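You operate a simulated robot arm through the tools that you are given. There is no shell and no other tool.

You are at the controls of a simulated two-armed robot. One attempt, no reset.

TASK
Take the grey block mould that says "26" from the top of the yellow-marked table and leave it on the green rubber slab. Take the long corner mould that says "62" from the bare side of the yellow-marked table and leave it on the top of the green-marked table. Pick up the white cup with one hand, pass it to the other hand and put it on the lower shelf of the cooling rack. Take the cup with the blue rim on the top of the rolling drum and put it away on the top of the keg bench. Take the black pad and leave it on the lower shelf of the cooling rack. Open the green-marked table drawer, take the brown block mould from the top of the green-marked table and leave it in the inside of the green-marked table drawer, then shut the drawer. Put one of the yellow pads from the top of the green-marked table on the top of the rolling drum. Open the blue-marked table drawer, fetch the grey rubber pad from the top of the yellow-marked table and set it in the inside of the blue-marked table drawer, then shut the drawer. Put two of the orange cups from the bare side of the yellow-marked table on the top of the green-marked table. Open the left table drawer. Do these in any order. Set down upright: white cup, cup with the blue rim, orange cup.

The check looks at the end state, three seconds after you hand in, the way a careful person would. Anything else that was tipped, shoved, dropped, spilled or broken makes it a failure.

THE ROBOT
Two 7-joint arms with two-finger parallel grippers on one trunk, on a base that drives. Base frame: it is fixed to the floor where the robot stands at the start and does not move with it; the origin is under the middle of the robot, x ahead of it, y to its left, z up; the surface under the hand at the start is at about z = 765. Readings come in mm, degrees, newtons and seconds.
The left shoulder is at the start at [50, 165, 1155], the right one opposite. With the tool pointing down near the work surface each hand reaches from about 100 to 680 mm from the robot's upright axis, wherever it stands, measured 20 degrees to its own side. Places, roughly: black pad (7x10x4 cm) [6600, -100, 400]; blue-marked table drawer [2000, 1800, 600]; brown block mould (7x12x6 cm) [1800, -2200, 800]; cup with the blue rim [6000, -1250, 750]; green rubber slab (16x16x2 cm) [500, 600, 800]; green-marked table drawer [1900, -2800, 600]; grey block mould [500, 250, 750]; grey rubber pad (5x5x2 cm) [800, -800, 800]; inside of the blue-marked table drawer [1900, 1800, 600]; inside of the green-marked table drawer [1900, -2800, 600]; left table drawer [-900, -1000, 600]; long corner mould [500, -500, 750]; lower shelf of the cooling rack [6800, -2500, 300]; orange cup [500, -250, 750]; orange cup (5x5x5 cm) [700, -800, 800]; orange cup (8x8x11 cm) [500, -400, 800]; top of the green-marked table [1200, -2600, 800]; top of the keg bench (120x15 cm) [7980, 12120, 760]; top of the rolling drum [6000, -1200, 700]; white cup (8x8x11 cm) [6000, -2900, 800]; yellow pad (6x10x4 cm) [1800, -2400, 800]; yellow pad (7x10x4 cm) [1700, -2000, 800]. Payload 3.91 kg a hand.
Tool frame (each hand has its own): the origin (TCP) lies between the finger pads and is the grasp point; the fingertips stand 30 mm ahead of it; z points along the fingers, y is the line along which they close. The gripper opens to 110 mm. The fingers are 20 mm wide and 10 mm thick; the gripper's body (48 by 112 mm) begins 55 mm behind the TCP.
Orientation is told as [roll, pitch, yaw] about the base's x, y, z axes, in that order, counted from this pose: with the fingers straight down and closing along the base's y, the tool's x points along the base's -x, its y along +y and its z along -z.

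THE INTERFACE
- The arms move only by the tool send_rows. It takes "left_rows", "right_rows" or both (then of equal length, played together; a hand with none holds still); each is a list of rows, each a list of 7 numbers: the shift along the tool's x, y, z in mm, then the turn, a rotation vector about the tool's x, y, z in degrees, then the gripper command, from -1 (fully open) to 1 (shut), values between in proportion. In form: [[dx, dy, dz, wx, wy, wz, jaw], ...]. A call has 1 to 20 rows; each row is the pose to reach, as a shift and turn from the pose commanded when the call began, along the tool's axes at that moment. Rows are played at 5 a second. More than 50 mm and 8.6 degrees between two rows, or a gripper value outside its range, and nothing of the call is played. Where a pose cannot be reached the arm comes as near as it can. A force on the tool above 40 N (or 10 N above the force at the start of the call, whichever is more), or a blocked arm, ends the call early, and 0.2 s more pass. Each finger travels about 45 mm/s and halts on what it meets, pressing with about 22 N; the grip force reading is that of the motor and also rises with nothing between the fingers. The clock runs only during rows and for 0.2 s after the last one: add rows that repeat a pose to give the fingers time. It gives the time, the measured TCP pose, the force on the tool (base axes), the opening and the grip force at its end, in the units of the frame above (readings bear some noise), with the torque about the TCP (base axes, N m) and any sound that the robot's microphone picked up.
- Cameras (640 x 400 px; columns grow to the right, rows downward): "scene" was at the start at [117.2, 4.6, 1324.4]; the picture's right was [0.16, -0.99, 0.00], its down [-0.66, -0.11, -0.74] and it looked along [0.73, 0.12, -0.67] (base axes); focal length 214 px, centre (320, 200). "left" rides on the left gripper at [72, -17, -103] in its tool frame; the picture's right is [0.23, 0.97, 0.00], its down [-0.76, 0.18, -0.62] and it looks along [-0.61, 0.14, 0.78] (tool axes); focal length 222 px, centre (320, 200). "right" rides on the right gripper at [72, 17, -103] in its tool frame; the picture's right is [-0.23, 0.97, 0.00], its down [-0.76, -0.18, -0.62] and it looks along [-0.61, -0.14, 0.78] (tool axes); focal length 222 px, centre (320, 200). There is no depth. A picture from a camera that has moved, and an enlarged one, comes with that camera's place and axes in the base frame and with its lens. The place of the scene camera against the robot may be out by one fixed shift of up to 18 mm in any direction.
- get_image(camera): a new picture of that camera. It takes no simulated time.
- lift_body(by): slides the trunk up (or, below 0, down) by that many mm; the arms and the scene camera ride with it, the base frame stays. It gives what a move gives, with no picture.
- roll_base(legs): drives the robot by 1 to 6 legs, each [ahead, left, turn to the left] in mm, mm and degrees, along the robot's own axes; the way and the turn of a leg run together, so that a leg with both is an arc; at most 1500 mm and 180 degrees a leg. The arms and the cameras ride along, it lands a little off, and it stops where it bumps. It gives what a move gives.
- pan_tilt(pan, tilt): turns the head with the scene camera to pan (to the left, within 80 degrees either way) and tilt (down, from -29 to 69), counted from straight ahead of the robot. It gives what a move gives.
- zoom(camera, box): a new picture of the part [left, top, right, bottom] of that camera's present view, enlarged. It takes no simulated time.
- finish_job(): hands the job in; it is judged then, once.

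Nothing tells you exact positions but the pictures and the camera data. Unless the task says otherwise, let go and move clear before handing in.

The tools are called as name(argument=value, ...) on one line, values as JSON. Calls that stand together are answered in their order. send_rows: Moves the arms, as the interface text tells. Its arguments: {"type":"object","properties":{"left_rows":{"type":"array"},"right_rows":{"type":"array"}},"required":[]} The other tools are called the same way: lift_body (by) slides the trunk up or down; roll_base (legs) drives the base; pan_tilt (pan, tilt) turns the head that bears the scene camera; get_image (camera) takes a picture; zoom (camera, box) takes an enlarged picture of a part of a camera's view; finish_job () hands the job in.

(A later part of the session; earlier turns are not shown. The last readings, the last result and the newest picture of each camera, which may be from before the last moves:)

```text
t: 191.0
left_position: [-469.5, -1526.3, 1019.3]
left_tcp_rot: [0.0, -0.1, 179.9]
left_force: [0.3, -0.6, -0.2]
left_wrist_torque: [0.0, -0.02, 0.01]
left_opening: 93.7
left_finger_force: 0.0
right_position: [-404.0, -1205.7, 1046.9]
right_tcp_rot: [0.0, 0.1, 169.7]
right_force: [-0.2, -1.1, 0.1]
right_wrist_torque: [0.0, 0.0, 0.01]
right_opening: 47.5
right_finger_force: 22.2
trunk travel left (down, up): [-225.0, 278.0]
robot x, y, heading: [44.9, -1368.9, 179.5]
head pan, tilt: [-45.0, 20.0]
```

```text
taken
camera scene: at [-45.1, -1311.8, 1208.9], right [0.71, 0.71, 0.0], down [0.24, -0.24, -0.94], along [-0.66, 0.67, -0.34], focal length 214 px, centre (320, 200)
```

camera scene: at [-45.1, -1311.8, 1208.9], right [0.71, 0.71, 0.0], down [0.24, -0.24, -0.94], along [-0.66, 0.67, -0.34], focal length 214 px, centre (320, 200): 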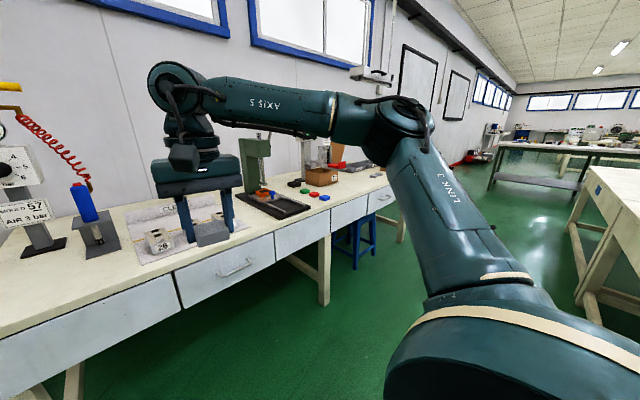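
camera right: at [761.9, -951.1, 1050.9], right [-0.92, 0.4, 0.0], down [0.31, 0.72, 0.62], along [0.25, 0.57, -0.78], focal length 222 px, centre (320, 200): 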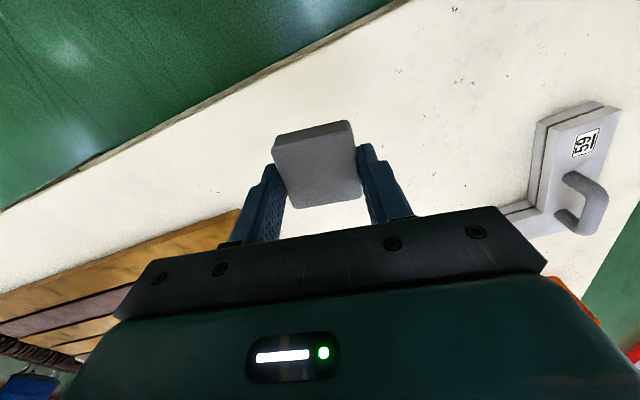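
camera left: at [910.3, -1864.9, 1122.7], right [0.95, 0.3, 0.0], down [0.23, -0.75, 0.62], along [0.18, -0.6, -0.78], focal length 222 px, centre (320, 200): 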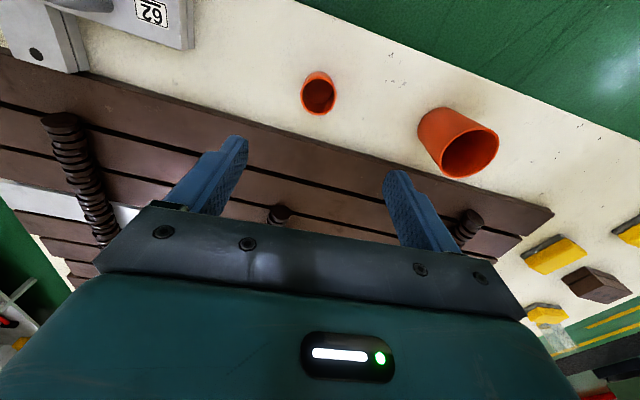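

The left table's drawer with a handle is near [-820, -1030, 645], matching the given place. I drive so that it lies ahead-left of me, keeping distance, then look at the handle closely.

roll_base(legs=[[0, 540, 0], [150, 0, 0]])

pan_tilt(pan=15, tilt=35)

get_image(camera="scene")

zoom(camera="scene", box=[200, 140, 420, 280])

```text
t: 197.1
left_position: [-618.2, -2063.4, 1019.5]
left_tcp_rot: [0.1, -0.1, -180.0]
left_force: [0.1, 0.0, -0.4]
left_wrist_torque: [-0.01, -0.01, 0.0]
left_opening: 93.5
left_finger_force: 0.0
right_position: [-554.9, -1743.3, 1047.1]
right_tcp_rot: [0.0, 0.1, 169.9]
right_force: [-0.7, 0.7, -0.8]
right_wrist_torque: [-0.01, -0.01, -0.01]
right_opening: 47.8
right_finger_force: 21.7
trunk travel left (down, up): [-225.0, 278.0]
robot x, y, heading: [-105.1, -1902.7, -179.9]
head pan, tilt: [-45.0, 20.0]
```

```text
t: 198.4
left_position: [-618.5, -2065.5, 1019.6]
left_tcp_rot: [0.0, -0.1, -180.0]
left_force: [-0.8, 1.0, -0.5]
left_wrist_torque: [0.01, 0.0, 0.0]
left_opening: 93.7
left_finger_force: 0.0
right_position: [-554.4, -1742.6, 1046.8]
right_tcp_rot: [-0.1, 0.1, 169.8]
right_force: [0.1, 0.7, -0.4]
right_wrist_torque: [-0.01, -0.04, -0.02]
right_opening: 47.5
right_finger_force: 22.4
trunk travel left (down, up): [-225.0, 278.0]
robot x, y, heading: [-103.4, -1907.3, -180.1]
head pan, tilt: [15.0, 35.0]
```

```text
taken
camera scene: at [-213.3, -1937.1, 1185.1], right [-0.26, 0.97, 0.0], down [0.55, 0.15, -0.82], along [-0.79, -0.21, -0.57], focal length 214 px, centre (320, 200)
```

scene: 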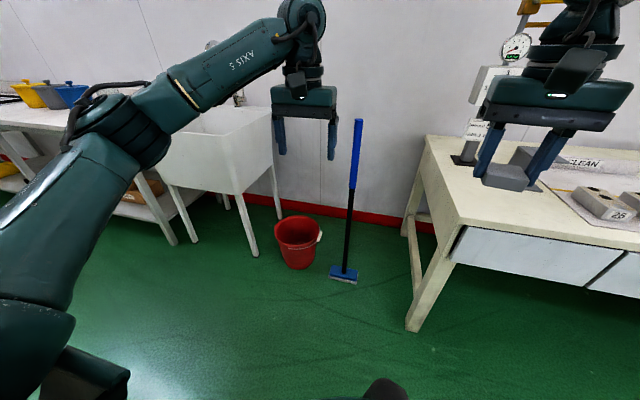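

```text
2.86 times, centred on (310, 210) of scene
camera zoom: at [-213.3, -1937.1, 1185.1], right [-0.26, 0.97, 0.0], down [0.55, 0.15, -0.82], along [-0.79, -0.21, -0.57], focal length 613 px, centre (349, 171)
```

zoom: 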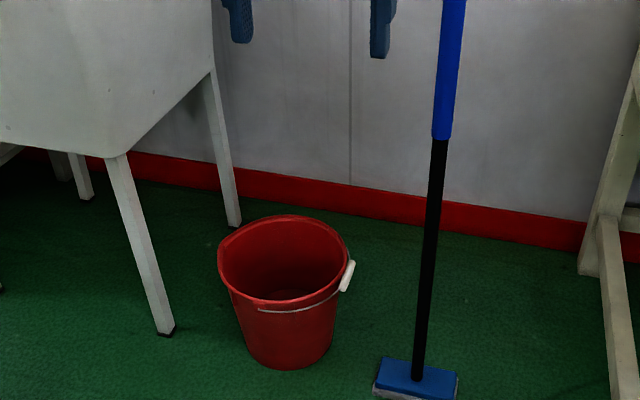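

I went the wrong way (left is -y when facing the wall). I slide back to the right by 1075 mm.

roll_base(legs=[[0, -1075, 0]])

get_image(camera="scene")

zoom(camera="scene", box=[160, 160, 400, 320])

```text
t: 208.2
left_position: [-622.2, -985.3, 1021.0]
left_tcp_rot: [0.0, 0.0, -179.5]
left_force: [-1.2, 0.0, 0.0]
left_wrist_torque: [-0.01, -0.01, -0.01]
left_opening: 93.6
left_finger_force: 0.0
right_position: [-560.6, -663.7, 1047.0]
right_tcp_rot: [0.0, 0.1, 170.3]
right_force: [1.2, 0.6, -0.3]
right_wrist_torque: [-0.01, -0.01, -0.02]
right_opening: 47.6
right_finger_force: 22.1
trunk travel left (down, up): [-225.0, 278.0]
robot x, y, heading: [-110.0, -823.5, -179.6]
head pan, tilt: [15.0, 35.0]
```

```text
taken
camera scene: at [-218.6, -853.8, 1185.1], right [-0.27, 0.96, 0.0], down [0.55, 0.15, -0.82], along [-0.79, -0.22, -0.57], focal length 214 px, centre (320, 200)
```

scene: 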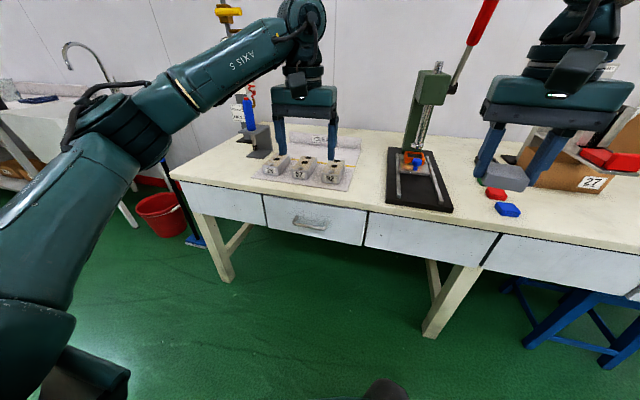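

```text
2.50 times, centred on (280, 240) of scene
camera zoom: at [-218.6, -853.8, 1185.1], right [-0.27, 0.96, 0.0], down [0.55, 0.15, -0.82], along [-0.79, -0.22, -0.57], focal length 536 px, centre (420, 100)
```

zoom: 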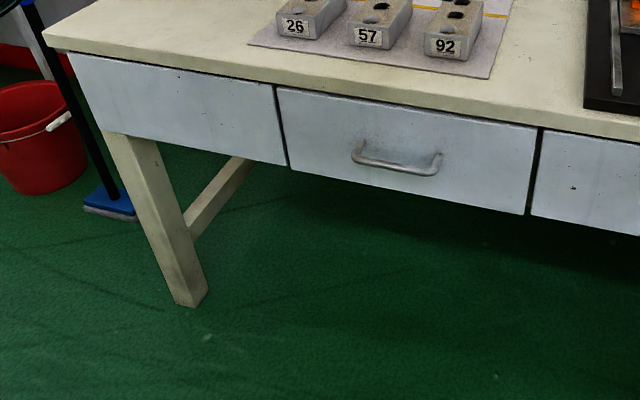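

The drawer handle is near [-785, -1060, 645]. I lower the trunk by 200 mm and turn the left hand so that its fingers point forward and close vertically.

lift_body(by=-200)

send_rows(left_rows=[[1, 4, 8, 4.62, -4.62, -4.62, -0.09], [3, 7, 16, 9.24, -9.24, -9.24, -0.09], [4, 11, 24, 13.86, -13.86, -13.86, -0.09], [5, 15, 32, 18.47, -18.47, -18.47, -0.09], [7, 18, 40, 23.09, -23.09, -23.09, -0.09], [8, 22, 48, 27.71, -27.71, -27.71, -0.09], [9, 26, 56, 32.33, -32.33, -32.33, -0.09], [11, 29, 64, 36.95, -36.95, -36.95, -0.09], [12, 33, 73, 41.57, -41.57, -41.57, -0.09], [13, 37, 81, 46.19, -46.19, -46.19, -0.09], [15, 40, 89, 50.8, -50.8, -50.8, -0.09], [16, 44, 97, 55.42, -55.42, -55.42, -0.09], [17, 48, 105, 60.04, -60.04, -60.04, -0.09], [19, 51, 113, 64.66, -64.66, -64.66, -0.09], [20, 55, 121, 69.28, -69.28, -69.28, -0.09], [20, 55, 121, 69.28, -69.28, -69.28, -0.09]])

get_image(camera="left")

get_image(camera="scene")

```text
t: 210.4
left_position: [-622.5, -984.6, 821.0]
left_tcp_rot: [-0.1, -0.2, -179.6]
left_force: [0.3, -1.0, -1.4]
left_wrist_torque: [-0.01, -0.03, 0.01]
left_opening: 93.6
left_finger_force: 0.0
right_position: [-561.4, -662.2, 846.2]
right_tcp_rot: [0.0, 0.1, 170.4]
right_force: [0.3, 0.5, -0.8]
right_wrist_torque: [0.02, 0.01, 0.02]
right_opening: 47.6
right_finger_force: 22.0
trunk travel left (down, up): [-25.0, 478.0]
robot x, y, heading: [-107.8, -819.3, -179.7]
head pan, tilt: [15.0, 35.0]
```

```text
t: 213.8
left_position: [-606.7, -1028.2, 722.1]
left_tcp_rot: [-74.3, -11.9, -105.1]
left_force: [0.1, 0.2, -1.0]
left_wrist_torque: [0.03, 0.02, 0.0]
left_opening: 59.7
left_finger_force: 0.1
left hand out of reach, approached as far as the arm can: row 13, 14, 15, 16
right_position: [-561.2, -663.1, 845.9]
right_tcp_rot: [0.0, 0.1, 170.2]
right_force: [-0.3, 0.8, -1.0]
right_wrist_torque: [0.01, -0.01, -0.01]
right_opening: 47.5
right_finger_force: 21.7
trunk travel left (down, up): [-25.0, 478.0]
robot x, y, heading: [-108.5, -821.4, -179.6]
head pan, tilt: [15.0, 35.0]
```

```text
taken
camera left: at [-492.9, -977.1, 749.6], right [0.26, -0.04, -0.96], down [0.43, -0.89, 0.15], along [-0.86, -0.46, -0.21], focal length 222 px, centre (320, 200)
```

left: 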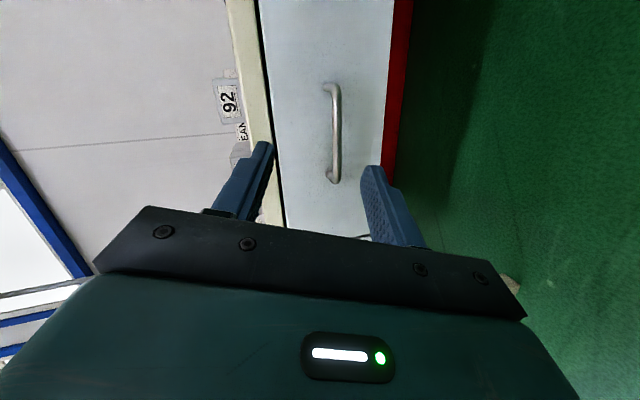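

```text
taken
camera scene: at [-218.6, -853.8, 985.0], right [-0.27, 0.96, 0.0], down [0.55, 0.15, -0.82], along [-0.79, -0.22, -0.57], focal length 214 px, centre (320, 200)
```

scene: 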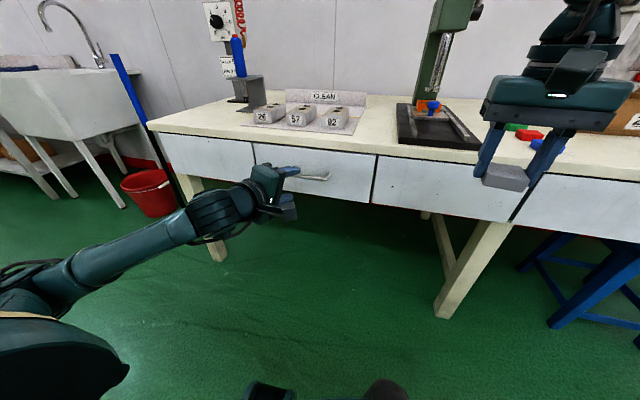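

The handle is about [-778, -1040, 656], some 127 mm long. I move the left hand to 80 mm before it and straighten the wrist as far as it goes.

send_rows(left_rows=[[-7, 13, 20, 3, -3, -3, -0.09], [-15, 27, 40, 6, -6, -6, -0.09], [-22, 40, 60, 9, -9, -9, -0.09], [-28, 54, 85, 12, -12, -12, -0.09], [-28, 54, 85, 13.8, -13.3, -13.9, -0.09], [-28, 54, 85, 13.8, -13.3, -13.9, -0.09]])

get_image(camera="left")

zoom(camera="scene", box=[160, 100, 400, 260])

```text
t: 215.2
left_position: [-607.1, -1029.2, 723.6]
left_tcp_rot: [-74.4, -11.8, -105.1]
left_force: [-0.1, 1.0, 0.2]
left_wrist_torque: [-0.01, 0.0, 0.0]
left_opening: 59.8
left_finger_force: 0.1
left hand out of reach, approached as far as the arm can: row 1, 2, 3, 4, 5, 6
right_position: [-560.6, -662.8, 846.2]
right_tcp_rot: [0.1, 0.2, 170.2]
right_force: [0.4, -0.8, -1.0]
right_wrist_torque: [0.0, -0.02, 0.01]
right_opening: 47.7
right_finger_force: 22.6
trunk travel left (down, up): [-25.0, 478.0]
robot x, y, heading: [-112.1, -822.0, -179.6]
head pan, tilt: [15.0, 35.0]
```

```text
taken
camera left: at [-492.9, -977.1, 749.6], right [0.26, -0.04, -0.96], down [0.43, -0.89, 0.15], along [-0.86, -0.46, -0.21], focal length 222 px, centre (320, 200)
```

left: 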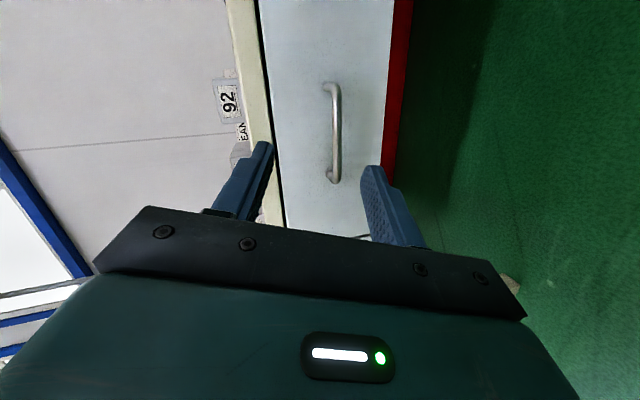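

```text
2.50 times, centred on (280, 180) of scene
camera zoom: at [-218.6, -853.8, 985.1], right [-0.27, 0.96, 0.0], down [0.55, 0.15, -0.82], along [-0.79, -0.22, -0.57], focal length 536 px, centre (420, 250)
```

zoom: 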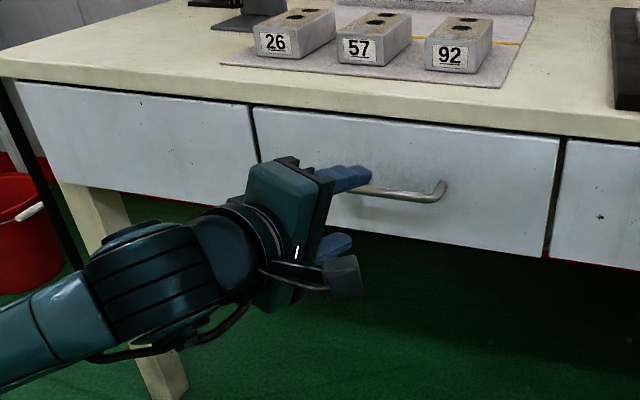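

send_rows(left_rows=[[-7, 13, 10, 0, 0, 0, -0.09], [-14, 27, 20, 0, 0, 0, -0.09], [-21, 40, 30, 0, 0, 0, -0.09], [-28, 54, 45, 0, 0, 0, -0.09], [-28, 54, 45, 0, 0, 0, -0.09]])

get_image(camera="left")

```text
t: 216.4
left_position: [-648.3, -1062.7, 665.7]
left_tcp_rot: [-74.4, -11.9, -105.0]
left_force: [-0.9, 0.4, 0.5]
left_wrist_torque: [0.03, -0.01, 0.02]
left_opening: 60.1
left_finger_force: 0.1
right_position: [-560.4, -663.4, 846.1]
right_tcp_rot: [0.0, 0.1, 170.3]
right_force: [0.5, -0.1, -0.4]
right_wrist_torque: [-0.03, 0.01, -0.02]
right_opening: 47.4
right_finger_force: 21.6
trunk travel left (down, up): [-25.0, 478.0]
robot x, y, heading: [-110.9, -821.5, -179.7]
head pan, tilt: [15.0, 35.0]
```

```text
taken
camera left: at [-535.1, -1010.9, 692.5], right [0.26, -0.04, -0.96], down [0.43, -0.89, 0.15], along [-0.86, -0.46, -0.21], focal length 222 px, centre (320, 200)
```

left: 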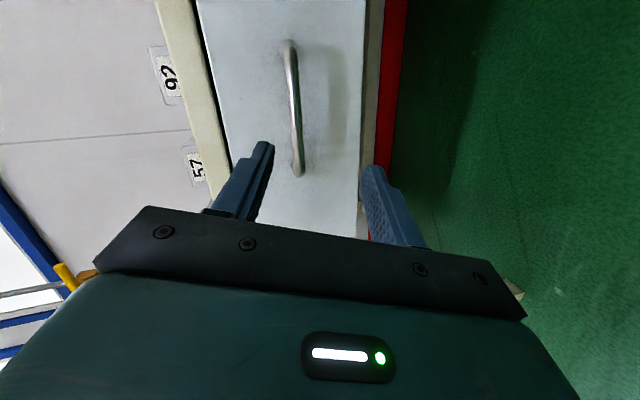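

send_rows(left_rows=[[0, 0, 0, 4, 0, 0, -0.09], [0, 0, 0, 8, 0, 0, -0.09], [0, 0, 0, 8, 0, 0, -0.09]])

send_rows(left_rows=[[0, 0, 0, 0, -4, 0, -0.09], [0, 0, 0, 0, -8, 0, -0.09], [0, 0, 0, 0, -8, 0, -0.09]])

send_rows(left_rows=[[0, 0, 0, 0, 0, -4, -0.09], [0, 0, 0, 0, 0, -8, -0.09], [0, 0, 0, 0, 0, -8, -0.09]])

get_image(camera="left")

```text
t: 217.2
left_position: [-648.6, -1063.6, 665.4]
left_tcp_rot: [-82.5, -11.9, -105.2]
left_force: [0.4, 0.8, 0.1]
left_wrist_torque: [0.02, -0.01, -0.02]
left_opening: 60.0
left_finger_force: 0.1
right_position: [-561.2, -661.6, 846.4]
right_tcp_rot: [0.0, 0.1, 170.3]
right_force: [-1.1, -0.6, -0.7]
right_wrist_torque: [-0.02, 0.01, 0.0]
right_opening: 47.3
right_finger_force: 22.0
trunk travel left (down, up): [-25.0, 478.0]
robot x, y, heading: [-111.7, -820.1, -179.6]
head pan, tilt: [15.0, 35.0]
```

```text
t: 218.0
left_position: [-647.8, -1073.7, 664.6]
left_tcp_rot: [-83.9, -14.8, -96.7]
left_force: [-0.5, 0.0, 0.0]
left_wrist_torque: [-0.02, 0.01, -0.01]
left_opening: 60.0
left_finger_force: 0.1
right_position: [-559.5, -666.6, 850.3]
right_tcp_rot: [-0.4, 0.0, 170.3]
right_force: [0.8, 0.2, -0.3]
right_wrist_torque: [-0.02, -0.01, 0.01]
right_opening: 47.3
right_finger_force: 22.0
trunk travel left (down, up): [-25.0, 478.0]
robot x, y, heading: [-110.4, -821.8, -179.6]
head pan, tilt: [15.0, 35.0]
```

```text
t: 218.8
left_position: [-647.8, -1075.2, 664.6]
left_tcp_rot: [-84.0, -7.2, -95.8]
left_force: [-0.5, -0.3, -0.4]
left_wrist_torque: [-0.01, -0.01, 0.0]
left_opening: 59.8
left_finger_force: 0.0
right_position: [-559.4, -665.9, 848.1]
right_tcp_rot: [-0.2, -0.1, 170.4]
right_force: [0.0, 0.5, -0.3]
right_wrist_torque: [-0.02, 0.01, 0.02]
right_opening: 47.8
right_finger_force: 22.1
trunk travel left (down, up): [-25.0, 478.0]
robot x, y, heading: [-109.0, -822.6, -179.6]
head pan, tilt: [15.0, 35.0]
```

```text
taken
camera left: at [-537.9, -1011.5, 682.7], right [0.11, 0.09, -0.99], down [0.56, -0.83, -0.02], along [-0.82, -0.55, -0.14], focal length 222 px, centre (320, 200)
```

left: 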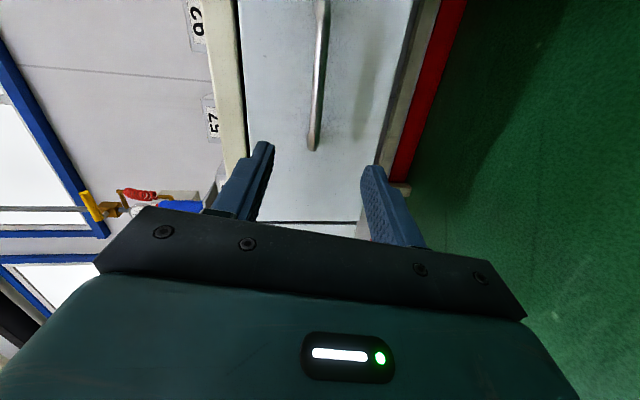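

The wrist is nearly straight now. I shift to the handle's middle and move forward 60 mm for a closer look.

send_rows(left_rows=[[30, 2, 3, 0, 0, 0, -0.09], [28, 0, 23, 0, 0, 0, -0.09], [26, -2, 43, 0, 0, 0, -0.09], [24, -4, 62, 0, 0, 0, -0.09], [24, -4, 62, 0, 0, 0, -0.09]])

get_image(camera="left")

zoom(camera="scene", box=[160, 100, 400, 260])

```text
t: 219.2
left_position: [-642.5, -1113.8, 656.4]
left_tcp_rot: [-81.2, -24.6, -94.1]
left_force: [0.2, 0.3, 0.6]
left_wrist_torque: [-0.02, -0.03, -0.01]
left_opening: 59.9
left_finger_force: 0.1
right_position: [-561.3, -662.0, 843.4]
right_tcp_rot: [0.0, 0.1, 170.1]
right_force: [0.6, 1.3, -0.1]
right_wrist_torque: [0.03, 0.02, 0.03]
right_opening: 47.2
right_finger_force: 21.4
trunk travel left (down, up): [-25.0, 478.0]
robot x, y, heading: [-107.5, -820.7, -179.5]
head pan, tilt: [15.0, 35.0]
stopped in row 2 (left hand): the arm was blocked; the commanded pose is now the measured one
```

```text
taken
camera left: at [-537.4, -1042.6, 654.9], right [0.13, -0.2, -0.97], down [0.59, -0.77, 0.24], along [-0.8, -0.6, 0.02], focal length 222 px, centre (320, 200)
```

left: 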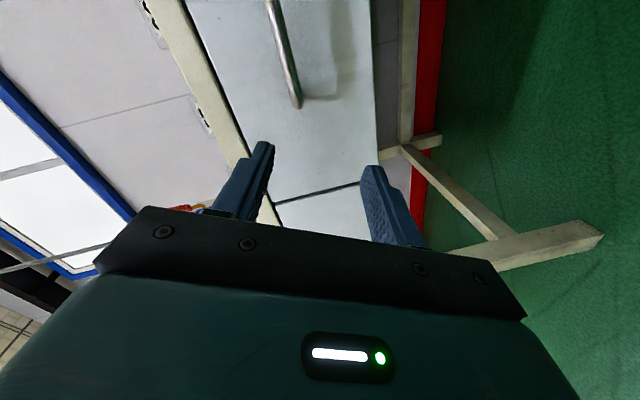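

```text
2.50 times, centred on (280, 180) of scene
camera zoom: at [-218.6, -853.7, 983.2], right [-0.27, 0.96, 0.0], down [0.55, 0.15, -0.82], along [-0.79, -0.22, -0.57], focal length 536 px, centre (420, 250)
```

zoom: 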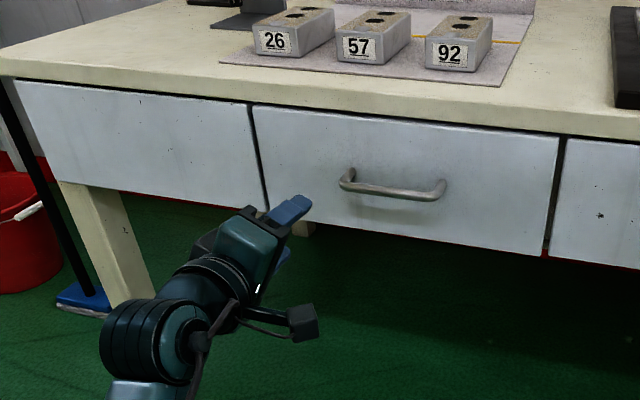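

The arm was blocked, perhaps by its own body since the elbow is low. I look at the left arm.

pan_tilt(pan=50, tilt=50)

get_image(camera="scene")

```text
t: 220.2
left_position: [-642.5, -1115.0, 658.7]
left_tcp_rot: [-81.3, -24.4, -94.0]
left_force: [0.1, 0.1, 1.5]
left_wrist_torque: [-0.02, 0.0, 0.02]
left_opening: 60.0
left_finger_force: 0.1
right_position: [-561.5, -663.2, 846.2]
right_tcp_rot: [-0.2, 0.1, 170.3]
right_force: [0.5, -1.0, -0.9]
right_wrist_torque: [0.01, -0.03, 0.0]
right_opening: 47.6
right_finger_force: 22.0
trunk travel left (down, up): [-25.0, 478.0]
robot x, y, heading: [-109.0, -823.3, -179.3]
head pan, tilt: [50.0, 50.0]
```

```text
taken
camera scene: at [-182.8, -890.9, 963.1], right [-0.77, 0.64, 0.0], down [0.49, 0.59, -0.64], along [-0.41, -0.49, -0.77], focal length 214 px, centre (320, 200)
```

scene: 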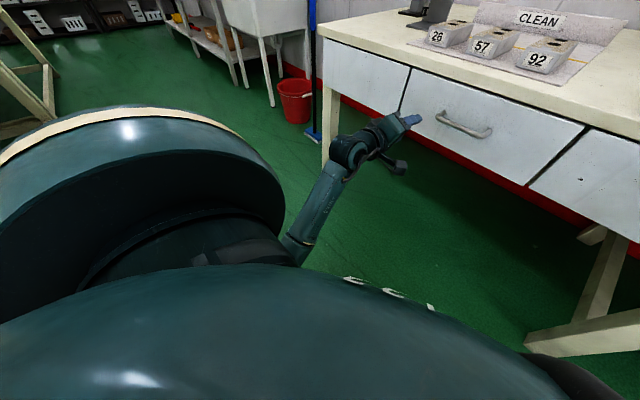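

The elbow hangs low beside the base and got blocked. I raise the trunk 100 mm, slide the robot 70 mm to its right, and re-align the hand.

lift_body(by=100)

roll_base(legs=[[0, -70, 0]])

send_rows(left_rows=[[0, 0, 0, 0, 0, -5, -0.09], [0, 0, 0, 0, 0, -10, -0.09], [0, 0, 0, 0, 0, -15, -0.09], [0, 0, 0, 0, 0, -17, -0.09]])

get_image(camera="left")

```text
t: 221.6
left_position: [-642.9, -1112.5, 758.4]
left_tcp_rot: [-81.3, -24.3, -94.2]
left_force: [-0.7, 0.9, 0.4]
left_wrist_torque: [-0.01, 0.04, 0.0]
left_opening: 60.1
left_finger_force: 0.1
right_position: [-561.1, -662.7, 946.0]
right_tcp_rot: [0.0, 0.1, 170.3]
right_force: [-0.1, 0.3, -1.0]
right_wrist_torque: [-0.02, 0.0, 0.01]
right_opening: 47.4
right_finger_force: 21.6
trunk travel left (down, up): [-125.0, 378.0]
robot x, y, heading: [-108.4, -820.7, -179.5]
head pan, tilt: [50.0, 50.0]
```

```text
t: 222.9
left_position: [-643.7, -1044.9, 759.3]
left_tcp_rot: [-81.3, -24.4, -94.0]
left_force: [-0.7, -0.6, 0.8]
left_wrist_torque: [0.03, 0.0, 0.01]
left_opening: 60.0
left_finger_force: 0.1
right_position: [-561.8, -592.2, 945.9]
right_tcp_rot: [0.0, 0.1, 170.3]
right_force: [-0.2, 1.5, 0.5]
right_wrist_torque: [0.04, -0.01, 0.02]
right_opening: 47.6
right_finger_force: 21.5
trunk travel left (down, up): [-125.0, 378.0]
robot x, y, heading: [-107.9, -749.8, -179.3]
head pan, tilt: [50.0, 50.0]
```

```text
t: 223.9
left_position: [-643.3, -1043.4, 758.6]
left_tcp_rot: [-82.1, -7.4, -91.4]
left_force: [-0.3, -0.4, 0.0]
left_wrist_torque: [0.02, 0.04, 0.01]
left_opening: 60.0
left_finger_force: 0.0
right_position: [-561.2, -592.6, 945.9]
right_tcp_rot: [0.0, 0.1, 170.4]
right_force: [0.2, 0.0, 0.1]
right_wrist_torque: [0.01, 0.02, -0.04]
right_opening: 47.6
right_finger_force: 21.9
trunk travel left (down, up): [-125.0, 378.0]
robot x, y, heading: [-115.0, -751.1, -179.5]
head pan, tilt: [50.0, 50.0]
```

```text
taken
camera left: at [-540.4, -971.9, 779.4], right [0.14, 0.1, -0.99], down [0.62, -0.78, 0.01], along [-0.77, -0.61, -0.17], focal length 222 px, centre (320, 200)
```

left: 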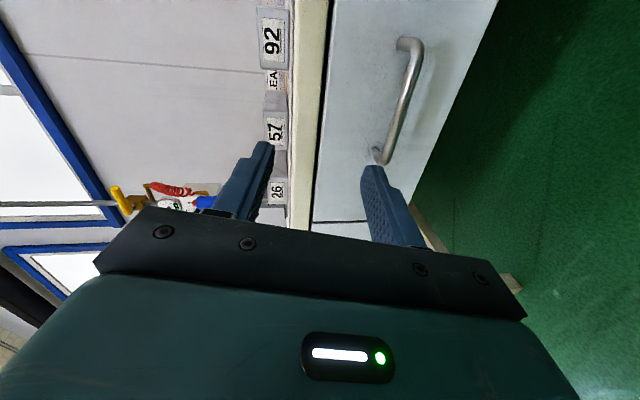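

Triangulating, the handle bar is at about x = -755, y from -980 to -1085, z = 661. I lower the hand to that height, still 90 mm short of it.

send_rows(left_rows=[[7, 30, 10, 0, 0, 0, -0.09], [13, 60, 20, 0, 0, 0, -0.09], [20, 91, 30, 0, 0, 0, -0.09], [20, 91, 30, 0, 0, 0, -0.09]])

get_image(camera="left")

pan_tilt(pan=25, tilt=40)

get_image(camera="scene")

```text
t: 224.9
left_position: [-661.2, -1035.9, 661.4]
left_tcp_rot: [-81.9, -7.6, -91.5]
left_force: [-0.1, -0.1, 0.2]
left_wrist_torque: [-0.02, -0.04, 0.01]
left_opening: 60.0
left_finger_force: 0.0
right_position: [-560.9, -593.3, 947.1]
right_tcp_rot: [0.0, 0.1, 170.4]
right_force: [0.7, 0.1, -0.7]
right_wrist_torque: [-0.04, 0.0, -0.01]
right_opening: 47.6
right_finger_force: 21.7
trunk travel left (down, up): [-125.0, 378.0]
robot x, y, heading: [-109.8, -749.4, -179.3]
head pan, tilt: [50.0, 50.0]
```

```text
taken
camera left: at [-558.6, -962.6, 682.9], right [0.14, 0.09, -0.99], down [0.62, -0.78, 0.01], along [-0.77, -0.61, -0.17], focal length 222 px, centre (320, 200)
```

left: 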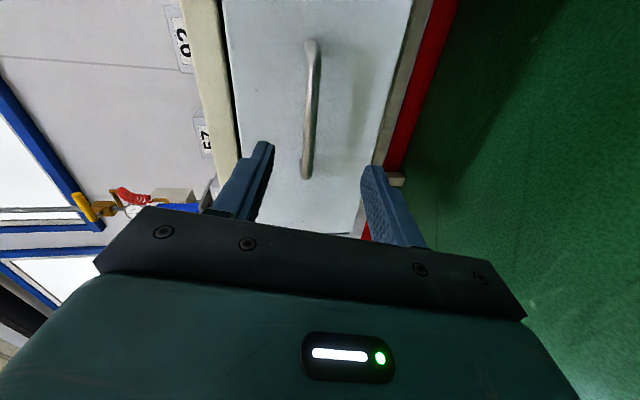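

```text
t: 225.8
left_position: [-661.4, -1034.8, 665.4]
left_tcp_rot: [-82.1, -7.6, -91.5]
left_force: [-0.2, -0.2, -0.7]
left_wrist_torque: [-0.03, -0.01, 0.01]
left_opening: 59.9
left_finger_force: 0.1
right_position: [-561.5, -592.6, 947.3]
right_tcp_rot: [0.1, 0.1, 170.4]
right_force: [-0.6, -0.4, -0.5]
right_wrist_torque: [-0.01, -0.01, 0.0]
right_opening: 47.6
right_finger_force: 21.6
trunk travel left (down, up): [-125.0, 378.0]
robot x, y, heading: [-109.2, -752.0, -179.4]
head pan, tilt: [25.0, 40.0]
```

```text
taken
camera scene: at [-211.0, -797.0, 1077.5], right [-0.43, 0.9, 0.0], down [0.58, 0.28, -0.77], along [-0.69, -0.33, -0.64], focal length 214 px, centre (320, 200)
```

scene: 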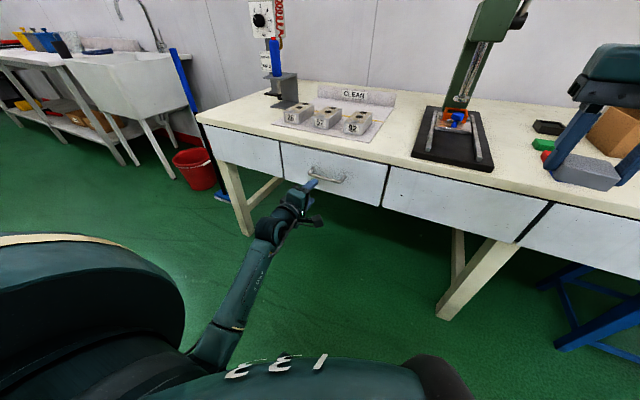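

send_rows(left_rows=[[2, -2, 20, 0, 0, 0, -0.09], [4, -4, 40, 0, 0, 0, -0.09], [5, -5, 60, 0, 0, 0, -0.09], [5, -5, 60, 0, 0, 0, -0.09]])

get_image(camera="left")

zoom(camera="scene", box=[250, 140, 410, 260])

```text
t: 226.8
left_position: [-720.8, -1029.1, 658.6]
left_tcp_rot: [-82.0, -7.6, -91.5]
left_force: [-0.1, 0.1, 0.0]
left_wrist_torque: [0.03, -0.01, 0.01]
left_opening: 60.0
left_finger_force: 0.2
right_position: [-561.1, -593.8, 946.3]
right_tcp_rot: [0.1, 0.1, 170.3]
right_force: [-0.4, 1.2, -0.1]
right_wrist_torque: [0.03, 0.01, 0.01]
right_opening: 47.8
right_finger_force: 22.1
trunk travel left (down, up): [-125.0, 378.0]
robot x, y, heading: [-110.0, -750.2, -179.2]
head pan, tilt: [25.0, 40.0]
```

```text
taken
camera left: at [-618.1, -957.2, 678.9], right [0.14, 0.09, -0.99], down [0.62, -0.78, 0.01], along [-0.77, -0.61, -0.17], focal length 222 px, centre (320, 200)
```

left: 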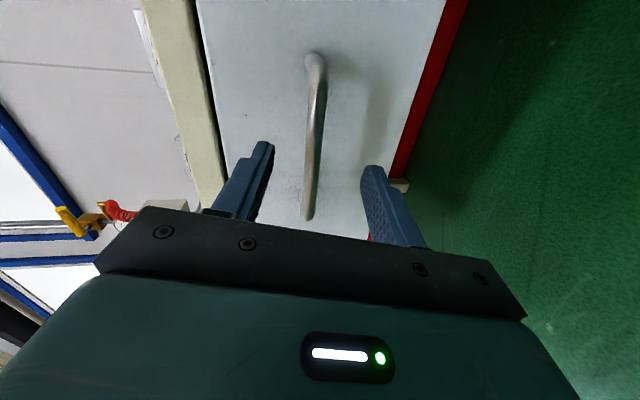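

```text
3.33 times, centred on (330, 200) of scene
camera zoom: at [-211.1, -796.9, 1077.5], right [-0.43, 0.9, 0.0], down [0.58, 0.28, -0.77], along [-0.69, -0.33, -0.64], focal length 715 px, centre (287, 200)
```

zoom: 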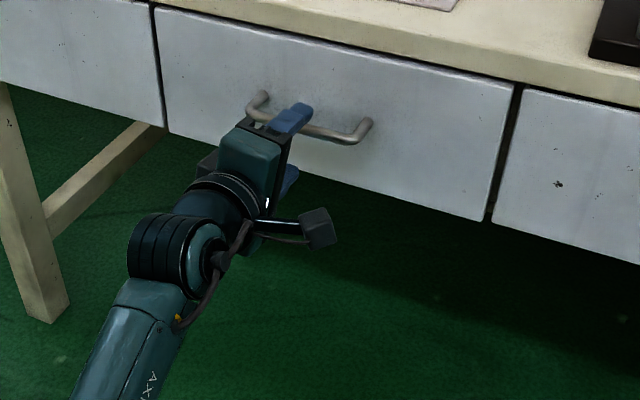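

send_rows(left_rows=[[0, -1, 10, 0, 0, 0, -0.09], [1, -2, 20, 0, 0, 0, -0.09], [1, -2, 30, 0, 0, 0, -0.09], [1, -2, 30, 0, 0, 0, -0.09]])

get_image(camera="left")

zoom(camera="scene", box=[250, 140, 410, 260])

```text
t: 227.8
left_position: [-750.6, -1028.9, 657.0]
left_tcp_rot: [-82.1, -7.6, -91.5]
left_force: [0.4, -0.5, 0.4]
left_wrist_torque: [-0.01, -0.02, 0.02]
left_opening: 60.0
left_finger_force: 0.0
right_position: [-561.0, -591.5, 945.0]
right_tcp_rot: [-0.1, 0.1, 170.2]
right_force: [-0.8, 0.4, -0.9]
right_wrist_torque: [0.03, 0.01, 0.0]
right_opening: 47.7
right_finger_force: 22.0
trunk travel left (down, up): [-125.0, 378.0]
robot x, y, heading: [-110.6, -749.8, -179.6]
head pan, tilt: [25.0, 40.0]
```

```text
taken
camera left: at [-647.6, -956.3, 677.1], right [0.14, 0.09, -0.99], down [0.62, -0.78, 0.01], along [-0.77, -0.61, -0.17], focal length 222 px, centre (320, 200)
```

left: 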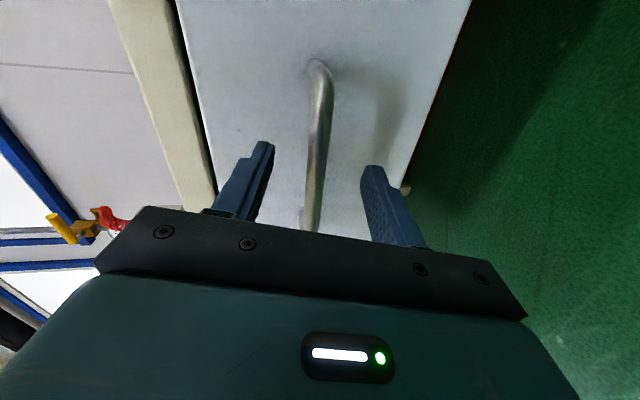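

```text
3.33 times, centred on (330, 200) of scene
camera zoom: at [-211.1, -796.9, 1077.5], right [-0.43, 0.9, 0.0], down [0.58, 0.28, -0.77], along [-0.69, -0.33, -0.64], focal length 715 px, centre (287, 200)
```

zoom: 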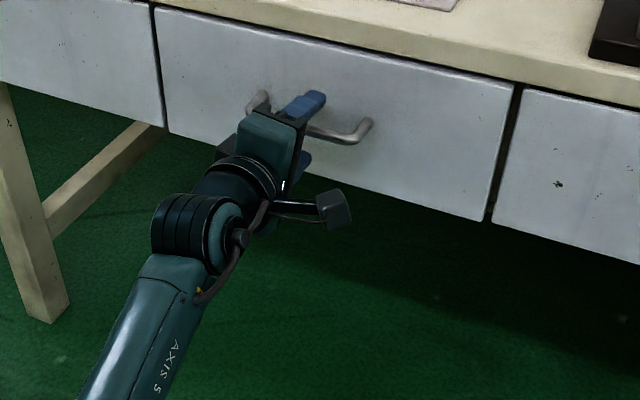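

The bar passes right at the grasp point. I close the fingers on it.

send_rows(left_rows=[[0, 0, 0, 0, 0, 0, 0.3], [0, 0, 0, 0, 0, 0, 0.6], [0, 0, 0, 0, 0, 0, 1], [0, 0, 0, 0, 0, 0, 1], [0, 0, 0, 0, 0, 0, 1], [0, 0, 0, 0, 0, 0, 1]])

zoom(camera="scene", box=[250, 140, 410, 260])

```text
t: 229.2
left_position: [-750.7, -1028.0, 658.7]
left_tcp_rot: [-82.3, -7.5, -91.3]
left_force: [-0.6, 2.4, 9.0]
left_wrist_torque: [1.07, 0.17, -0.05]
left_opening: 14.0
left_finger_force: 44.9
right_position: [-561.4, -591.8, 947.5]
right_tcp_rot: [0.0, 0.0, 170.3]
right_force: [0.4, -0.2, -1.0]
right_wrist_torque: [0.02, 0.05, -0.02]
right_opening: 47.7
right_finger_force: 22.5
trunk travel left (down, up): [-125.0, 378.0]
robot x, y, heading: [-107.2, -749.4, -179.3]
head pan, tilt: [25.0, 40.0]
```

```text
3.33 times, centred on (330, 200) of scene
camera zoom: at [-210.2, -796.6, 1077.7], right [-0.43, 0.9, 0.0], down [0.58, 0.28, -0.77], along [-0.69, -0.33, -0.64], focal length 715 px, centre (287, 200)
```

zoom: 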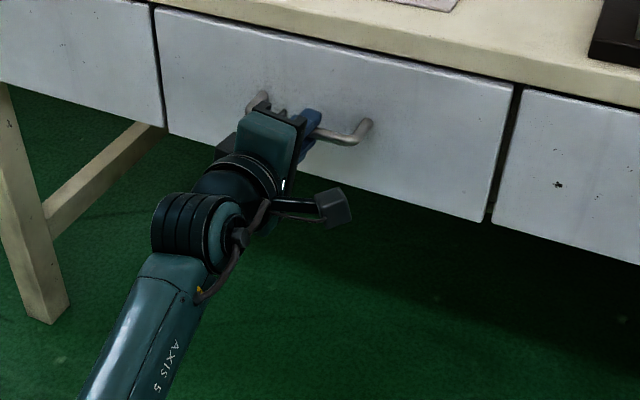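

Gripped. I pull the drawer by driving slowly backward, first 100 mm.

roll_base(legs=[[-100, 0, 0]])

get_image(camera="scene")

```text
t: 230.3
left_position: [-650.6, -1028.1, 660.5]
left_tcp_rot: [-82.4, -7.6, -91.3]
left_force: [0.3, 1.6, 14.8]
left_wrist_torque: [1.03, 0.24, -0.07]
left_opening: 14.4
left_finger_force: 44.5
right_position: [-462.1, -593.2, 946.2]
right_tcp_rot: [0.0, -0.1, 170.4]
right_force: [0.0, -0.8, -0.4]
right_wrist_torque: [-0.03, -0.02, 0.03]
right_opening: 47.6
right_finger_force: 22.0
trunk travel left (down, up): [-125.0, 378.0]
robot x, y, heading: [-10.3, -747.2, -179.3]
head pan, tilt: [25.0, 40.0]
```

```text
taken
camera scene: at [-111.3, -795.6, 1077.8], right [-0.43, 0.9, 0.0], down [0.58, 0.28, -0.77], along [-0.69, -0.33, -0.64], focal length 214 px, centre (320, 200)
```

scene: 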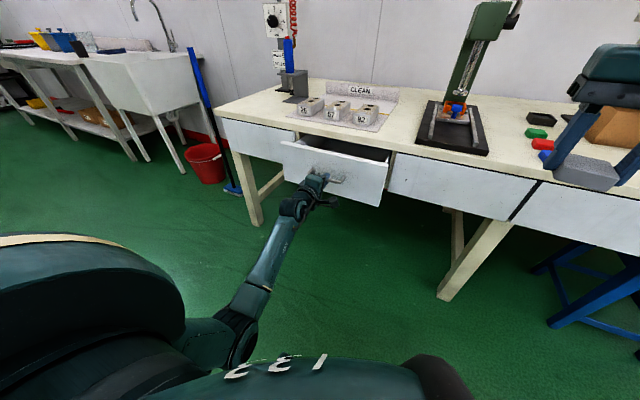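

The drawer slides open. I pull 150 mm more.

roll_base(legs=[[-150, 0, 0]])

get_image(camera="scene")

```text
t: 231.6
left_position: [-534.2, -1028.3, 658.5]
left_tcp_rot: [-82.4, -7.2, -91.1]
left_force: [-0.6, 0.8, 2.8]
left_wrist_torque: [0.94, 0.09, 0.37]
left_opening: 14.4
left_finger_force: 45.3
right_position: [-345.0, -590.2, 946.9]
right_tcp_rot: [0.0, 0.0, 170.4]
right_force: [0.0, -1.0, -0.5]
right_wrist_torque: [-0.03, -0.01, -0.03]
right_opening: 47.4
right_finger_force: 22.0
trunk travel left (down, up): [-125.0, 378.0]
robot x, y, heading: [105.8, -749.3, -179.8]
head pan, tilt: [25.0, 40.0]
stopped in leg 1: the robot was blocked; the commanded pose is now the measured one
```

```text
taken
camera scene: at [4.5, -794.8, 1077.3], right [-0.43, 0.9, 0.0], down [0.58, 0.28, -0.77], along [-0.69, -0.33, -0.64], focal length 214 px, centre (320, 200)
```

scene: 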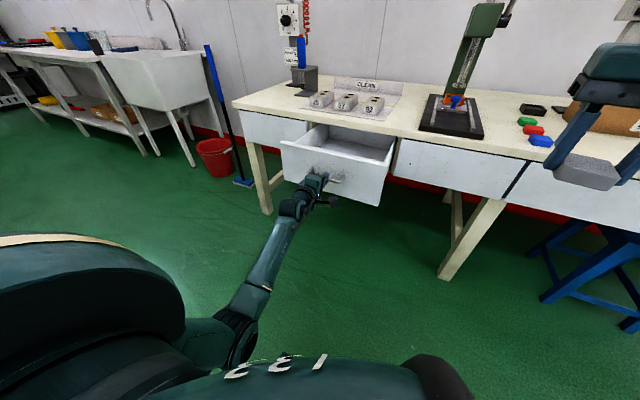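

The robot's back met the yellow-marked table, with the drawer open by about 216 mm. I draw it a little further with the arm alone.

send_rows(left_rows=[[1, 3, -20, 0, 0, 0, 1], [1, 6, -40, 0, 0, 0, 1], [2, 8, -60, 0, 0, 0, 1], [3, 11, -80, 0, 0, 0, 1], [3, 14, -98, 0, 0, 0, 1], [3, 14, -98, 0, 0, 0, 1]])

get_image(camera="scene")

```text
t: 232.7
left_position: [-448.8, -1028.9, 659.6]
left_tcp_rot: [-82.6, -7.3, -91.0]
left_force: [-1.3, 0.5, 0.0]
left_wrist_torque: [0.93, 0.02, 0.32]
left_opening: 14.2
left_finger_force: 45.0
right_position: [-346.3, -590.1, 948.4]
right_tcp_rot: [0.0, 0.0, 170.3]
right_force: [-0.3, -0.1, -0.3]
right_wrist_torque: [-0.01, 0.02, -0.01]
right_opening: 47.6
right_finger_force: 21.9
trunk travel left (down, up): [-125.0, 378.0]
robot x, y, heading: [103.6, -748.4, -179.6]
head pan, tilt: [25.0, 40.0]
stopped in row 5 (left hand): the force on the tool passed its limit at 48 N (the readings are from after the stop); the commanded pose is now the measured one
```

```text
taken
camera scene: at [4.4, -795.0, 1077.3], right [-0.43, 0.9, 0.0], down [0.58, 0.28, -0.77], along [-0.69, -0.33, -0.64], focal length 214 px, centre (320, 200)
```

scene: 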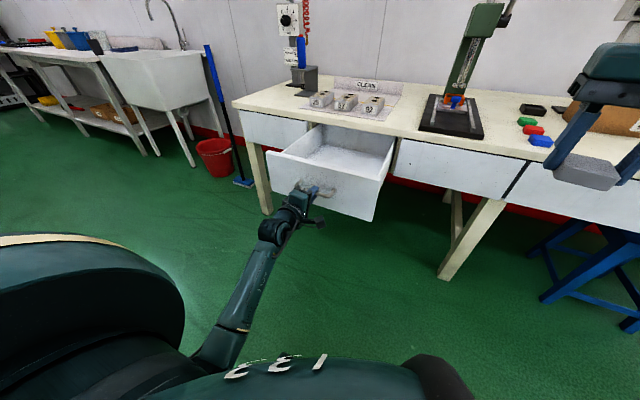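

The drawer hit its end stop at about 300 mm of travel, so it is fully open. I release the handle and withdraw the hand.

send_rows(left_rows=[[0, 0, 0, 0, 0, 0, 0.5], [0, 0, 0, 0, 0, 0, 0.1], [0, 0, 0, 0, 0, 0, -0.1], [0, 0, 0, 0, 0, 0, -0.1], [0, 0, 0, 0, 0, 0, -0.1], [0, 0, -15, 0, 0, 0, -0.1], [0, 0, -35, 0, 0, 0, -0.1], [0, 0, -60, 0, 0, 0, -0.1], [0, 0, -80, 0, 0, 0, -0.1]])

get_image(camera="scene")

get_image(camera="left")

```text
t: 234.7
left_position: [-370.9, -1028.9, 669.8]
left_tcp_rot: [-82.7, -7.5, -91.1]
left_force: [0.0, 0.0, -0.6]
left_wrist_torque: [-0.03, 0.02, -0.01]
left_opening: 60.5
left_finger_force: 0.0
right_position: [-345.7, -590.9, 948.3]
right_tcp_rot: [0.0, 0.0, 170.3]
right_force: [-0.1, 0.0, -0.7]
right_wrist_torque: [-0.01, 0.01, 0.0]
right_opening: 47.5
right_finger_force: 22.5
trunk travel left (down, up): [-125.0, 378.0]
robot x, y, heading: [106.0, -748.4, -179.3]
head pan, tilt: [25.0, 40.0]
```

```text
taken
camera scene: at [4.3, -794.9, 1077.5], right [-0.43, 0.9, 0.0], down [0.58, 0.28, -0.77], along [-0.69, -0.33, -0.64], focal length 214 px, centre (320, 200)
```

scene: 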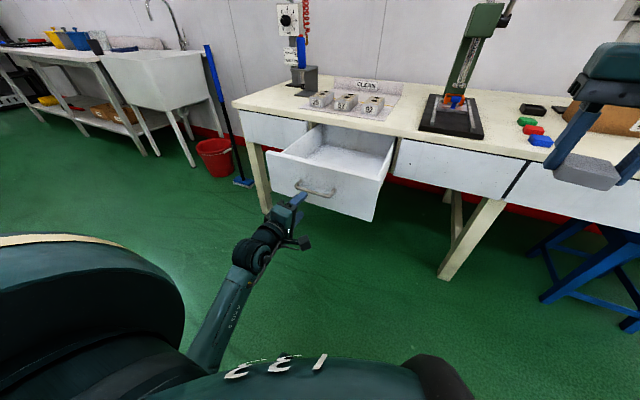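

```text
taken
camera left: at [-267.5, -954.9, 688.7], right [0.13, 0.1, -0.99], down [0.63, -0.78, 0.01], along [-0.77, -0.62, -0.16], focal length 222 px, centre (320, 200)
```

left: 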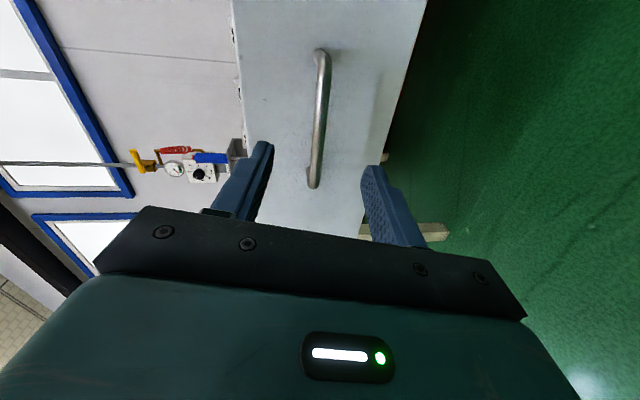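

The left table's drawer stands open. Next is the blue-marked drawer: I raise the trunk, then drive backward through the aisle to the far side of the tables.

lift_body(by=200)

roll_base(legs=[[40, 0, 0], [0, 630, 0], [-900, 0, 0]])

pan_tilt(pan=75, tilt=25)

get_image(camera="scene")

pan_tilt(pan=-75, tilt=25)

get_image(camera="scene")

```text
t: 236.9
left_position: [-370.1, -1028.2, 869.5]
left_tcp_rot: [-82.6, -7.5, -91.0]
left_force: [-0.9, -0.1, 0.1]
left_wrist_torque: [-0.03, -0.01, 0.01]
left_opening: 60.7
left_finger_force: 0.1
right_position: [-345.6, -590.9, 1148.1]
right_tcp_rot: [-0.1, -0.1, 170.4]
right_force: [-0.3, 0.3, -1.0]
right_wrist_torque: [0.01, -0.02, 0.03]
right_opening: 47.6
right_finger_force: 21.7
trunk travel left (down, up): [-325.0, 178.0]
robot x, y, heading: [103.9, -749.5, -179.5]
head pan, tilt: [25.0, 40.0]
```

```text
t: 247.8
left_position: [490.1, -1657.4, 868.7]
left_tcp_rot: [-82.5, -7.4, -92.5]
left_force: [-0.2, 0.3, 0.0]
left_wrist_torque: [0.01, -0.02, 0.02]
left_opening: 60.4
left_finger_force: 0.1
right_position: [525.9, -1222.1, 1147.4]
right_tcp_rot: [0.0, 0.1, 169.0]
right_force: [-0.1, -0.4, -0.8]
right_wrist_torque: [0.02, 0.01, 0.02]
right_opening: 47.5
right_finger_force: 22.0
trunk travel left (down, up): [-325.0, 178.0]
robot x, y, heading: [971.9, -1389.4, 179.2]
head pan, tilt: [25.0, 40.0]
```

```text
t: 248.9
left_position: [489.6, -1656.9, 868.7]
left_tcp_rot: [-82.5, -7.5, -92.4]
left_force: [0.4, 0.3, -0.1]
left_wrist_torque: [-0.02, 0.02, -0.01]
left_opening: 60.8
left_finger_force: 0.2
right_position: [525.5, -1222.0, 1147.6]
right_tcp_rot: [0.0, 0.1, 169.0]
right_force: [-0.7, 0.7, -0.4]
right_wrist_torque: [-0.05, -0.02, -0.03]
right_opening: 47.4
right_finger_force: 21.8
trunk travel left (down, up): [-325.0, 178.0]
robot x, y, heading: [972.2, -1388.6, 179.1]
head pan, tilt: [75.0, 25.0]
```

```text
taken
camera scene: at [922.7, -1487.6, 1300.8], right [-0.96, 0.27, 0.0], down [0.12, 0.41, -0.91], along [-0.25, -0.87, -0.42], focal length 214 px, centre (320, 200)
```

scene: 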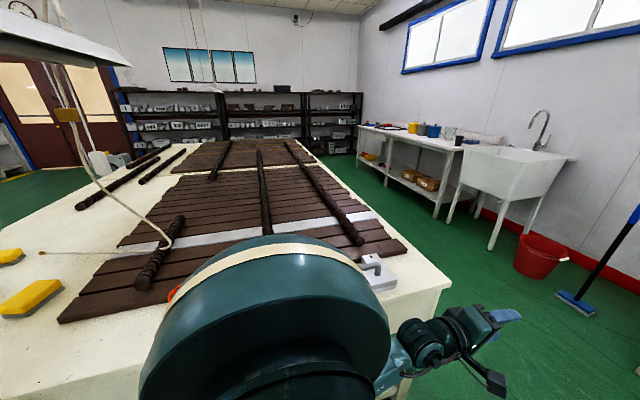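

```text
t: 251.3
left_position: [489.6, -1659.5, 870.3]
left_tcp_rot: [-82.5, -7.5, -92.3]
left_force: [0.2, -0.5, 0.0]
left_wrist_torque: [-0.01, -0.02, 0.02]
left_opening: 60.7
left_finger_force: 0.2
right_position: [524.9, -1223.6, 1146.8]
right_tcp_rot: [-0.1, 0.0, 168.9]
right_force: [0.0, -0.3, 0.1]
right_wrist_torque: [0.01, -0.04, -0.01]
right_opening: 47.5
right_finger_force: 21.4
trunk travel left (down, up): [-325.0, 178.0]
robot x, y, heading: [971.7, -1394.7, 178.9]
head pan, tilt: [-75.0, 25.0]
```

```text
taken
camera scene: at [925.4, -1309.7, 1300.8], right [0.97, 0.24, 0.0], down [0.1, -0.41, -0.91], along [-0.22, 0.88, -0.42], focal length 214 px, centre (320, 200)
```

scene: 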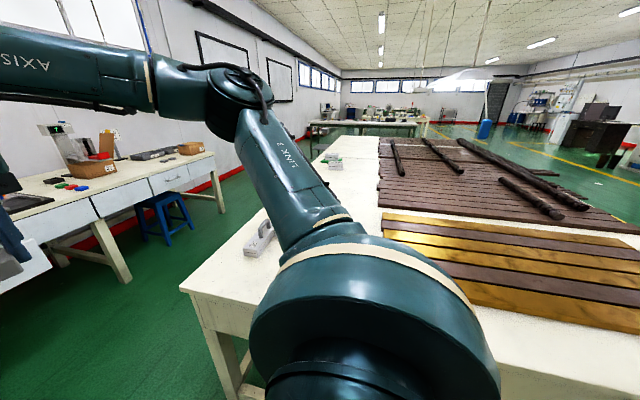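

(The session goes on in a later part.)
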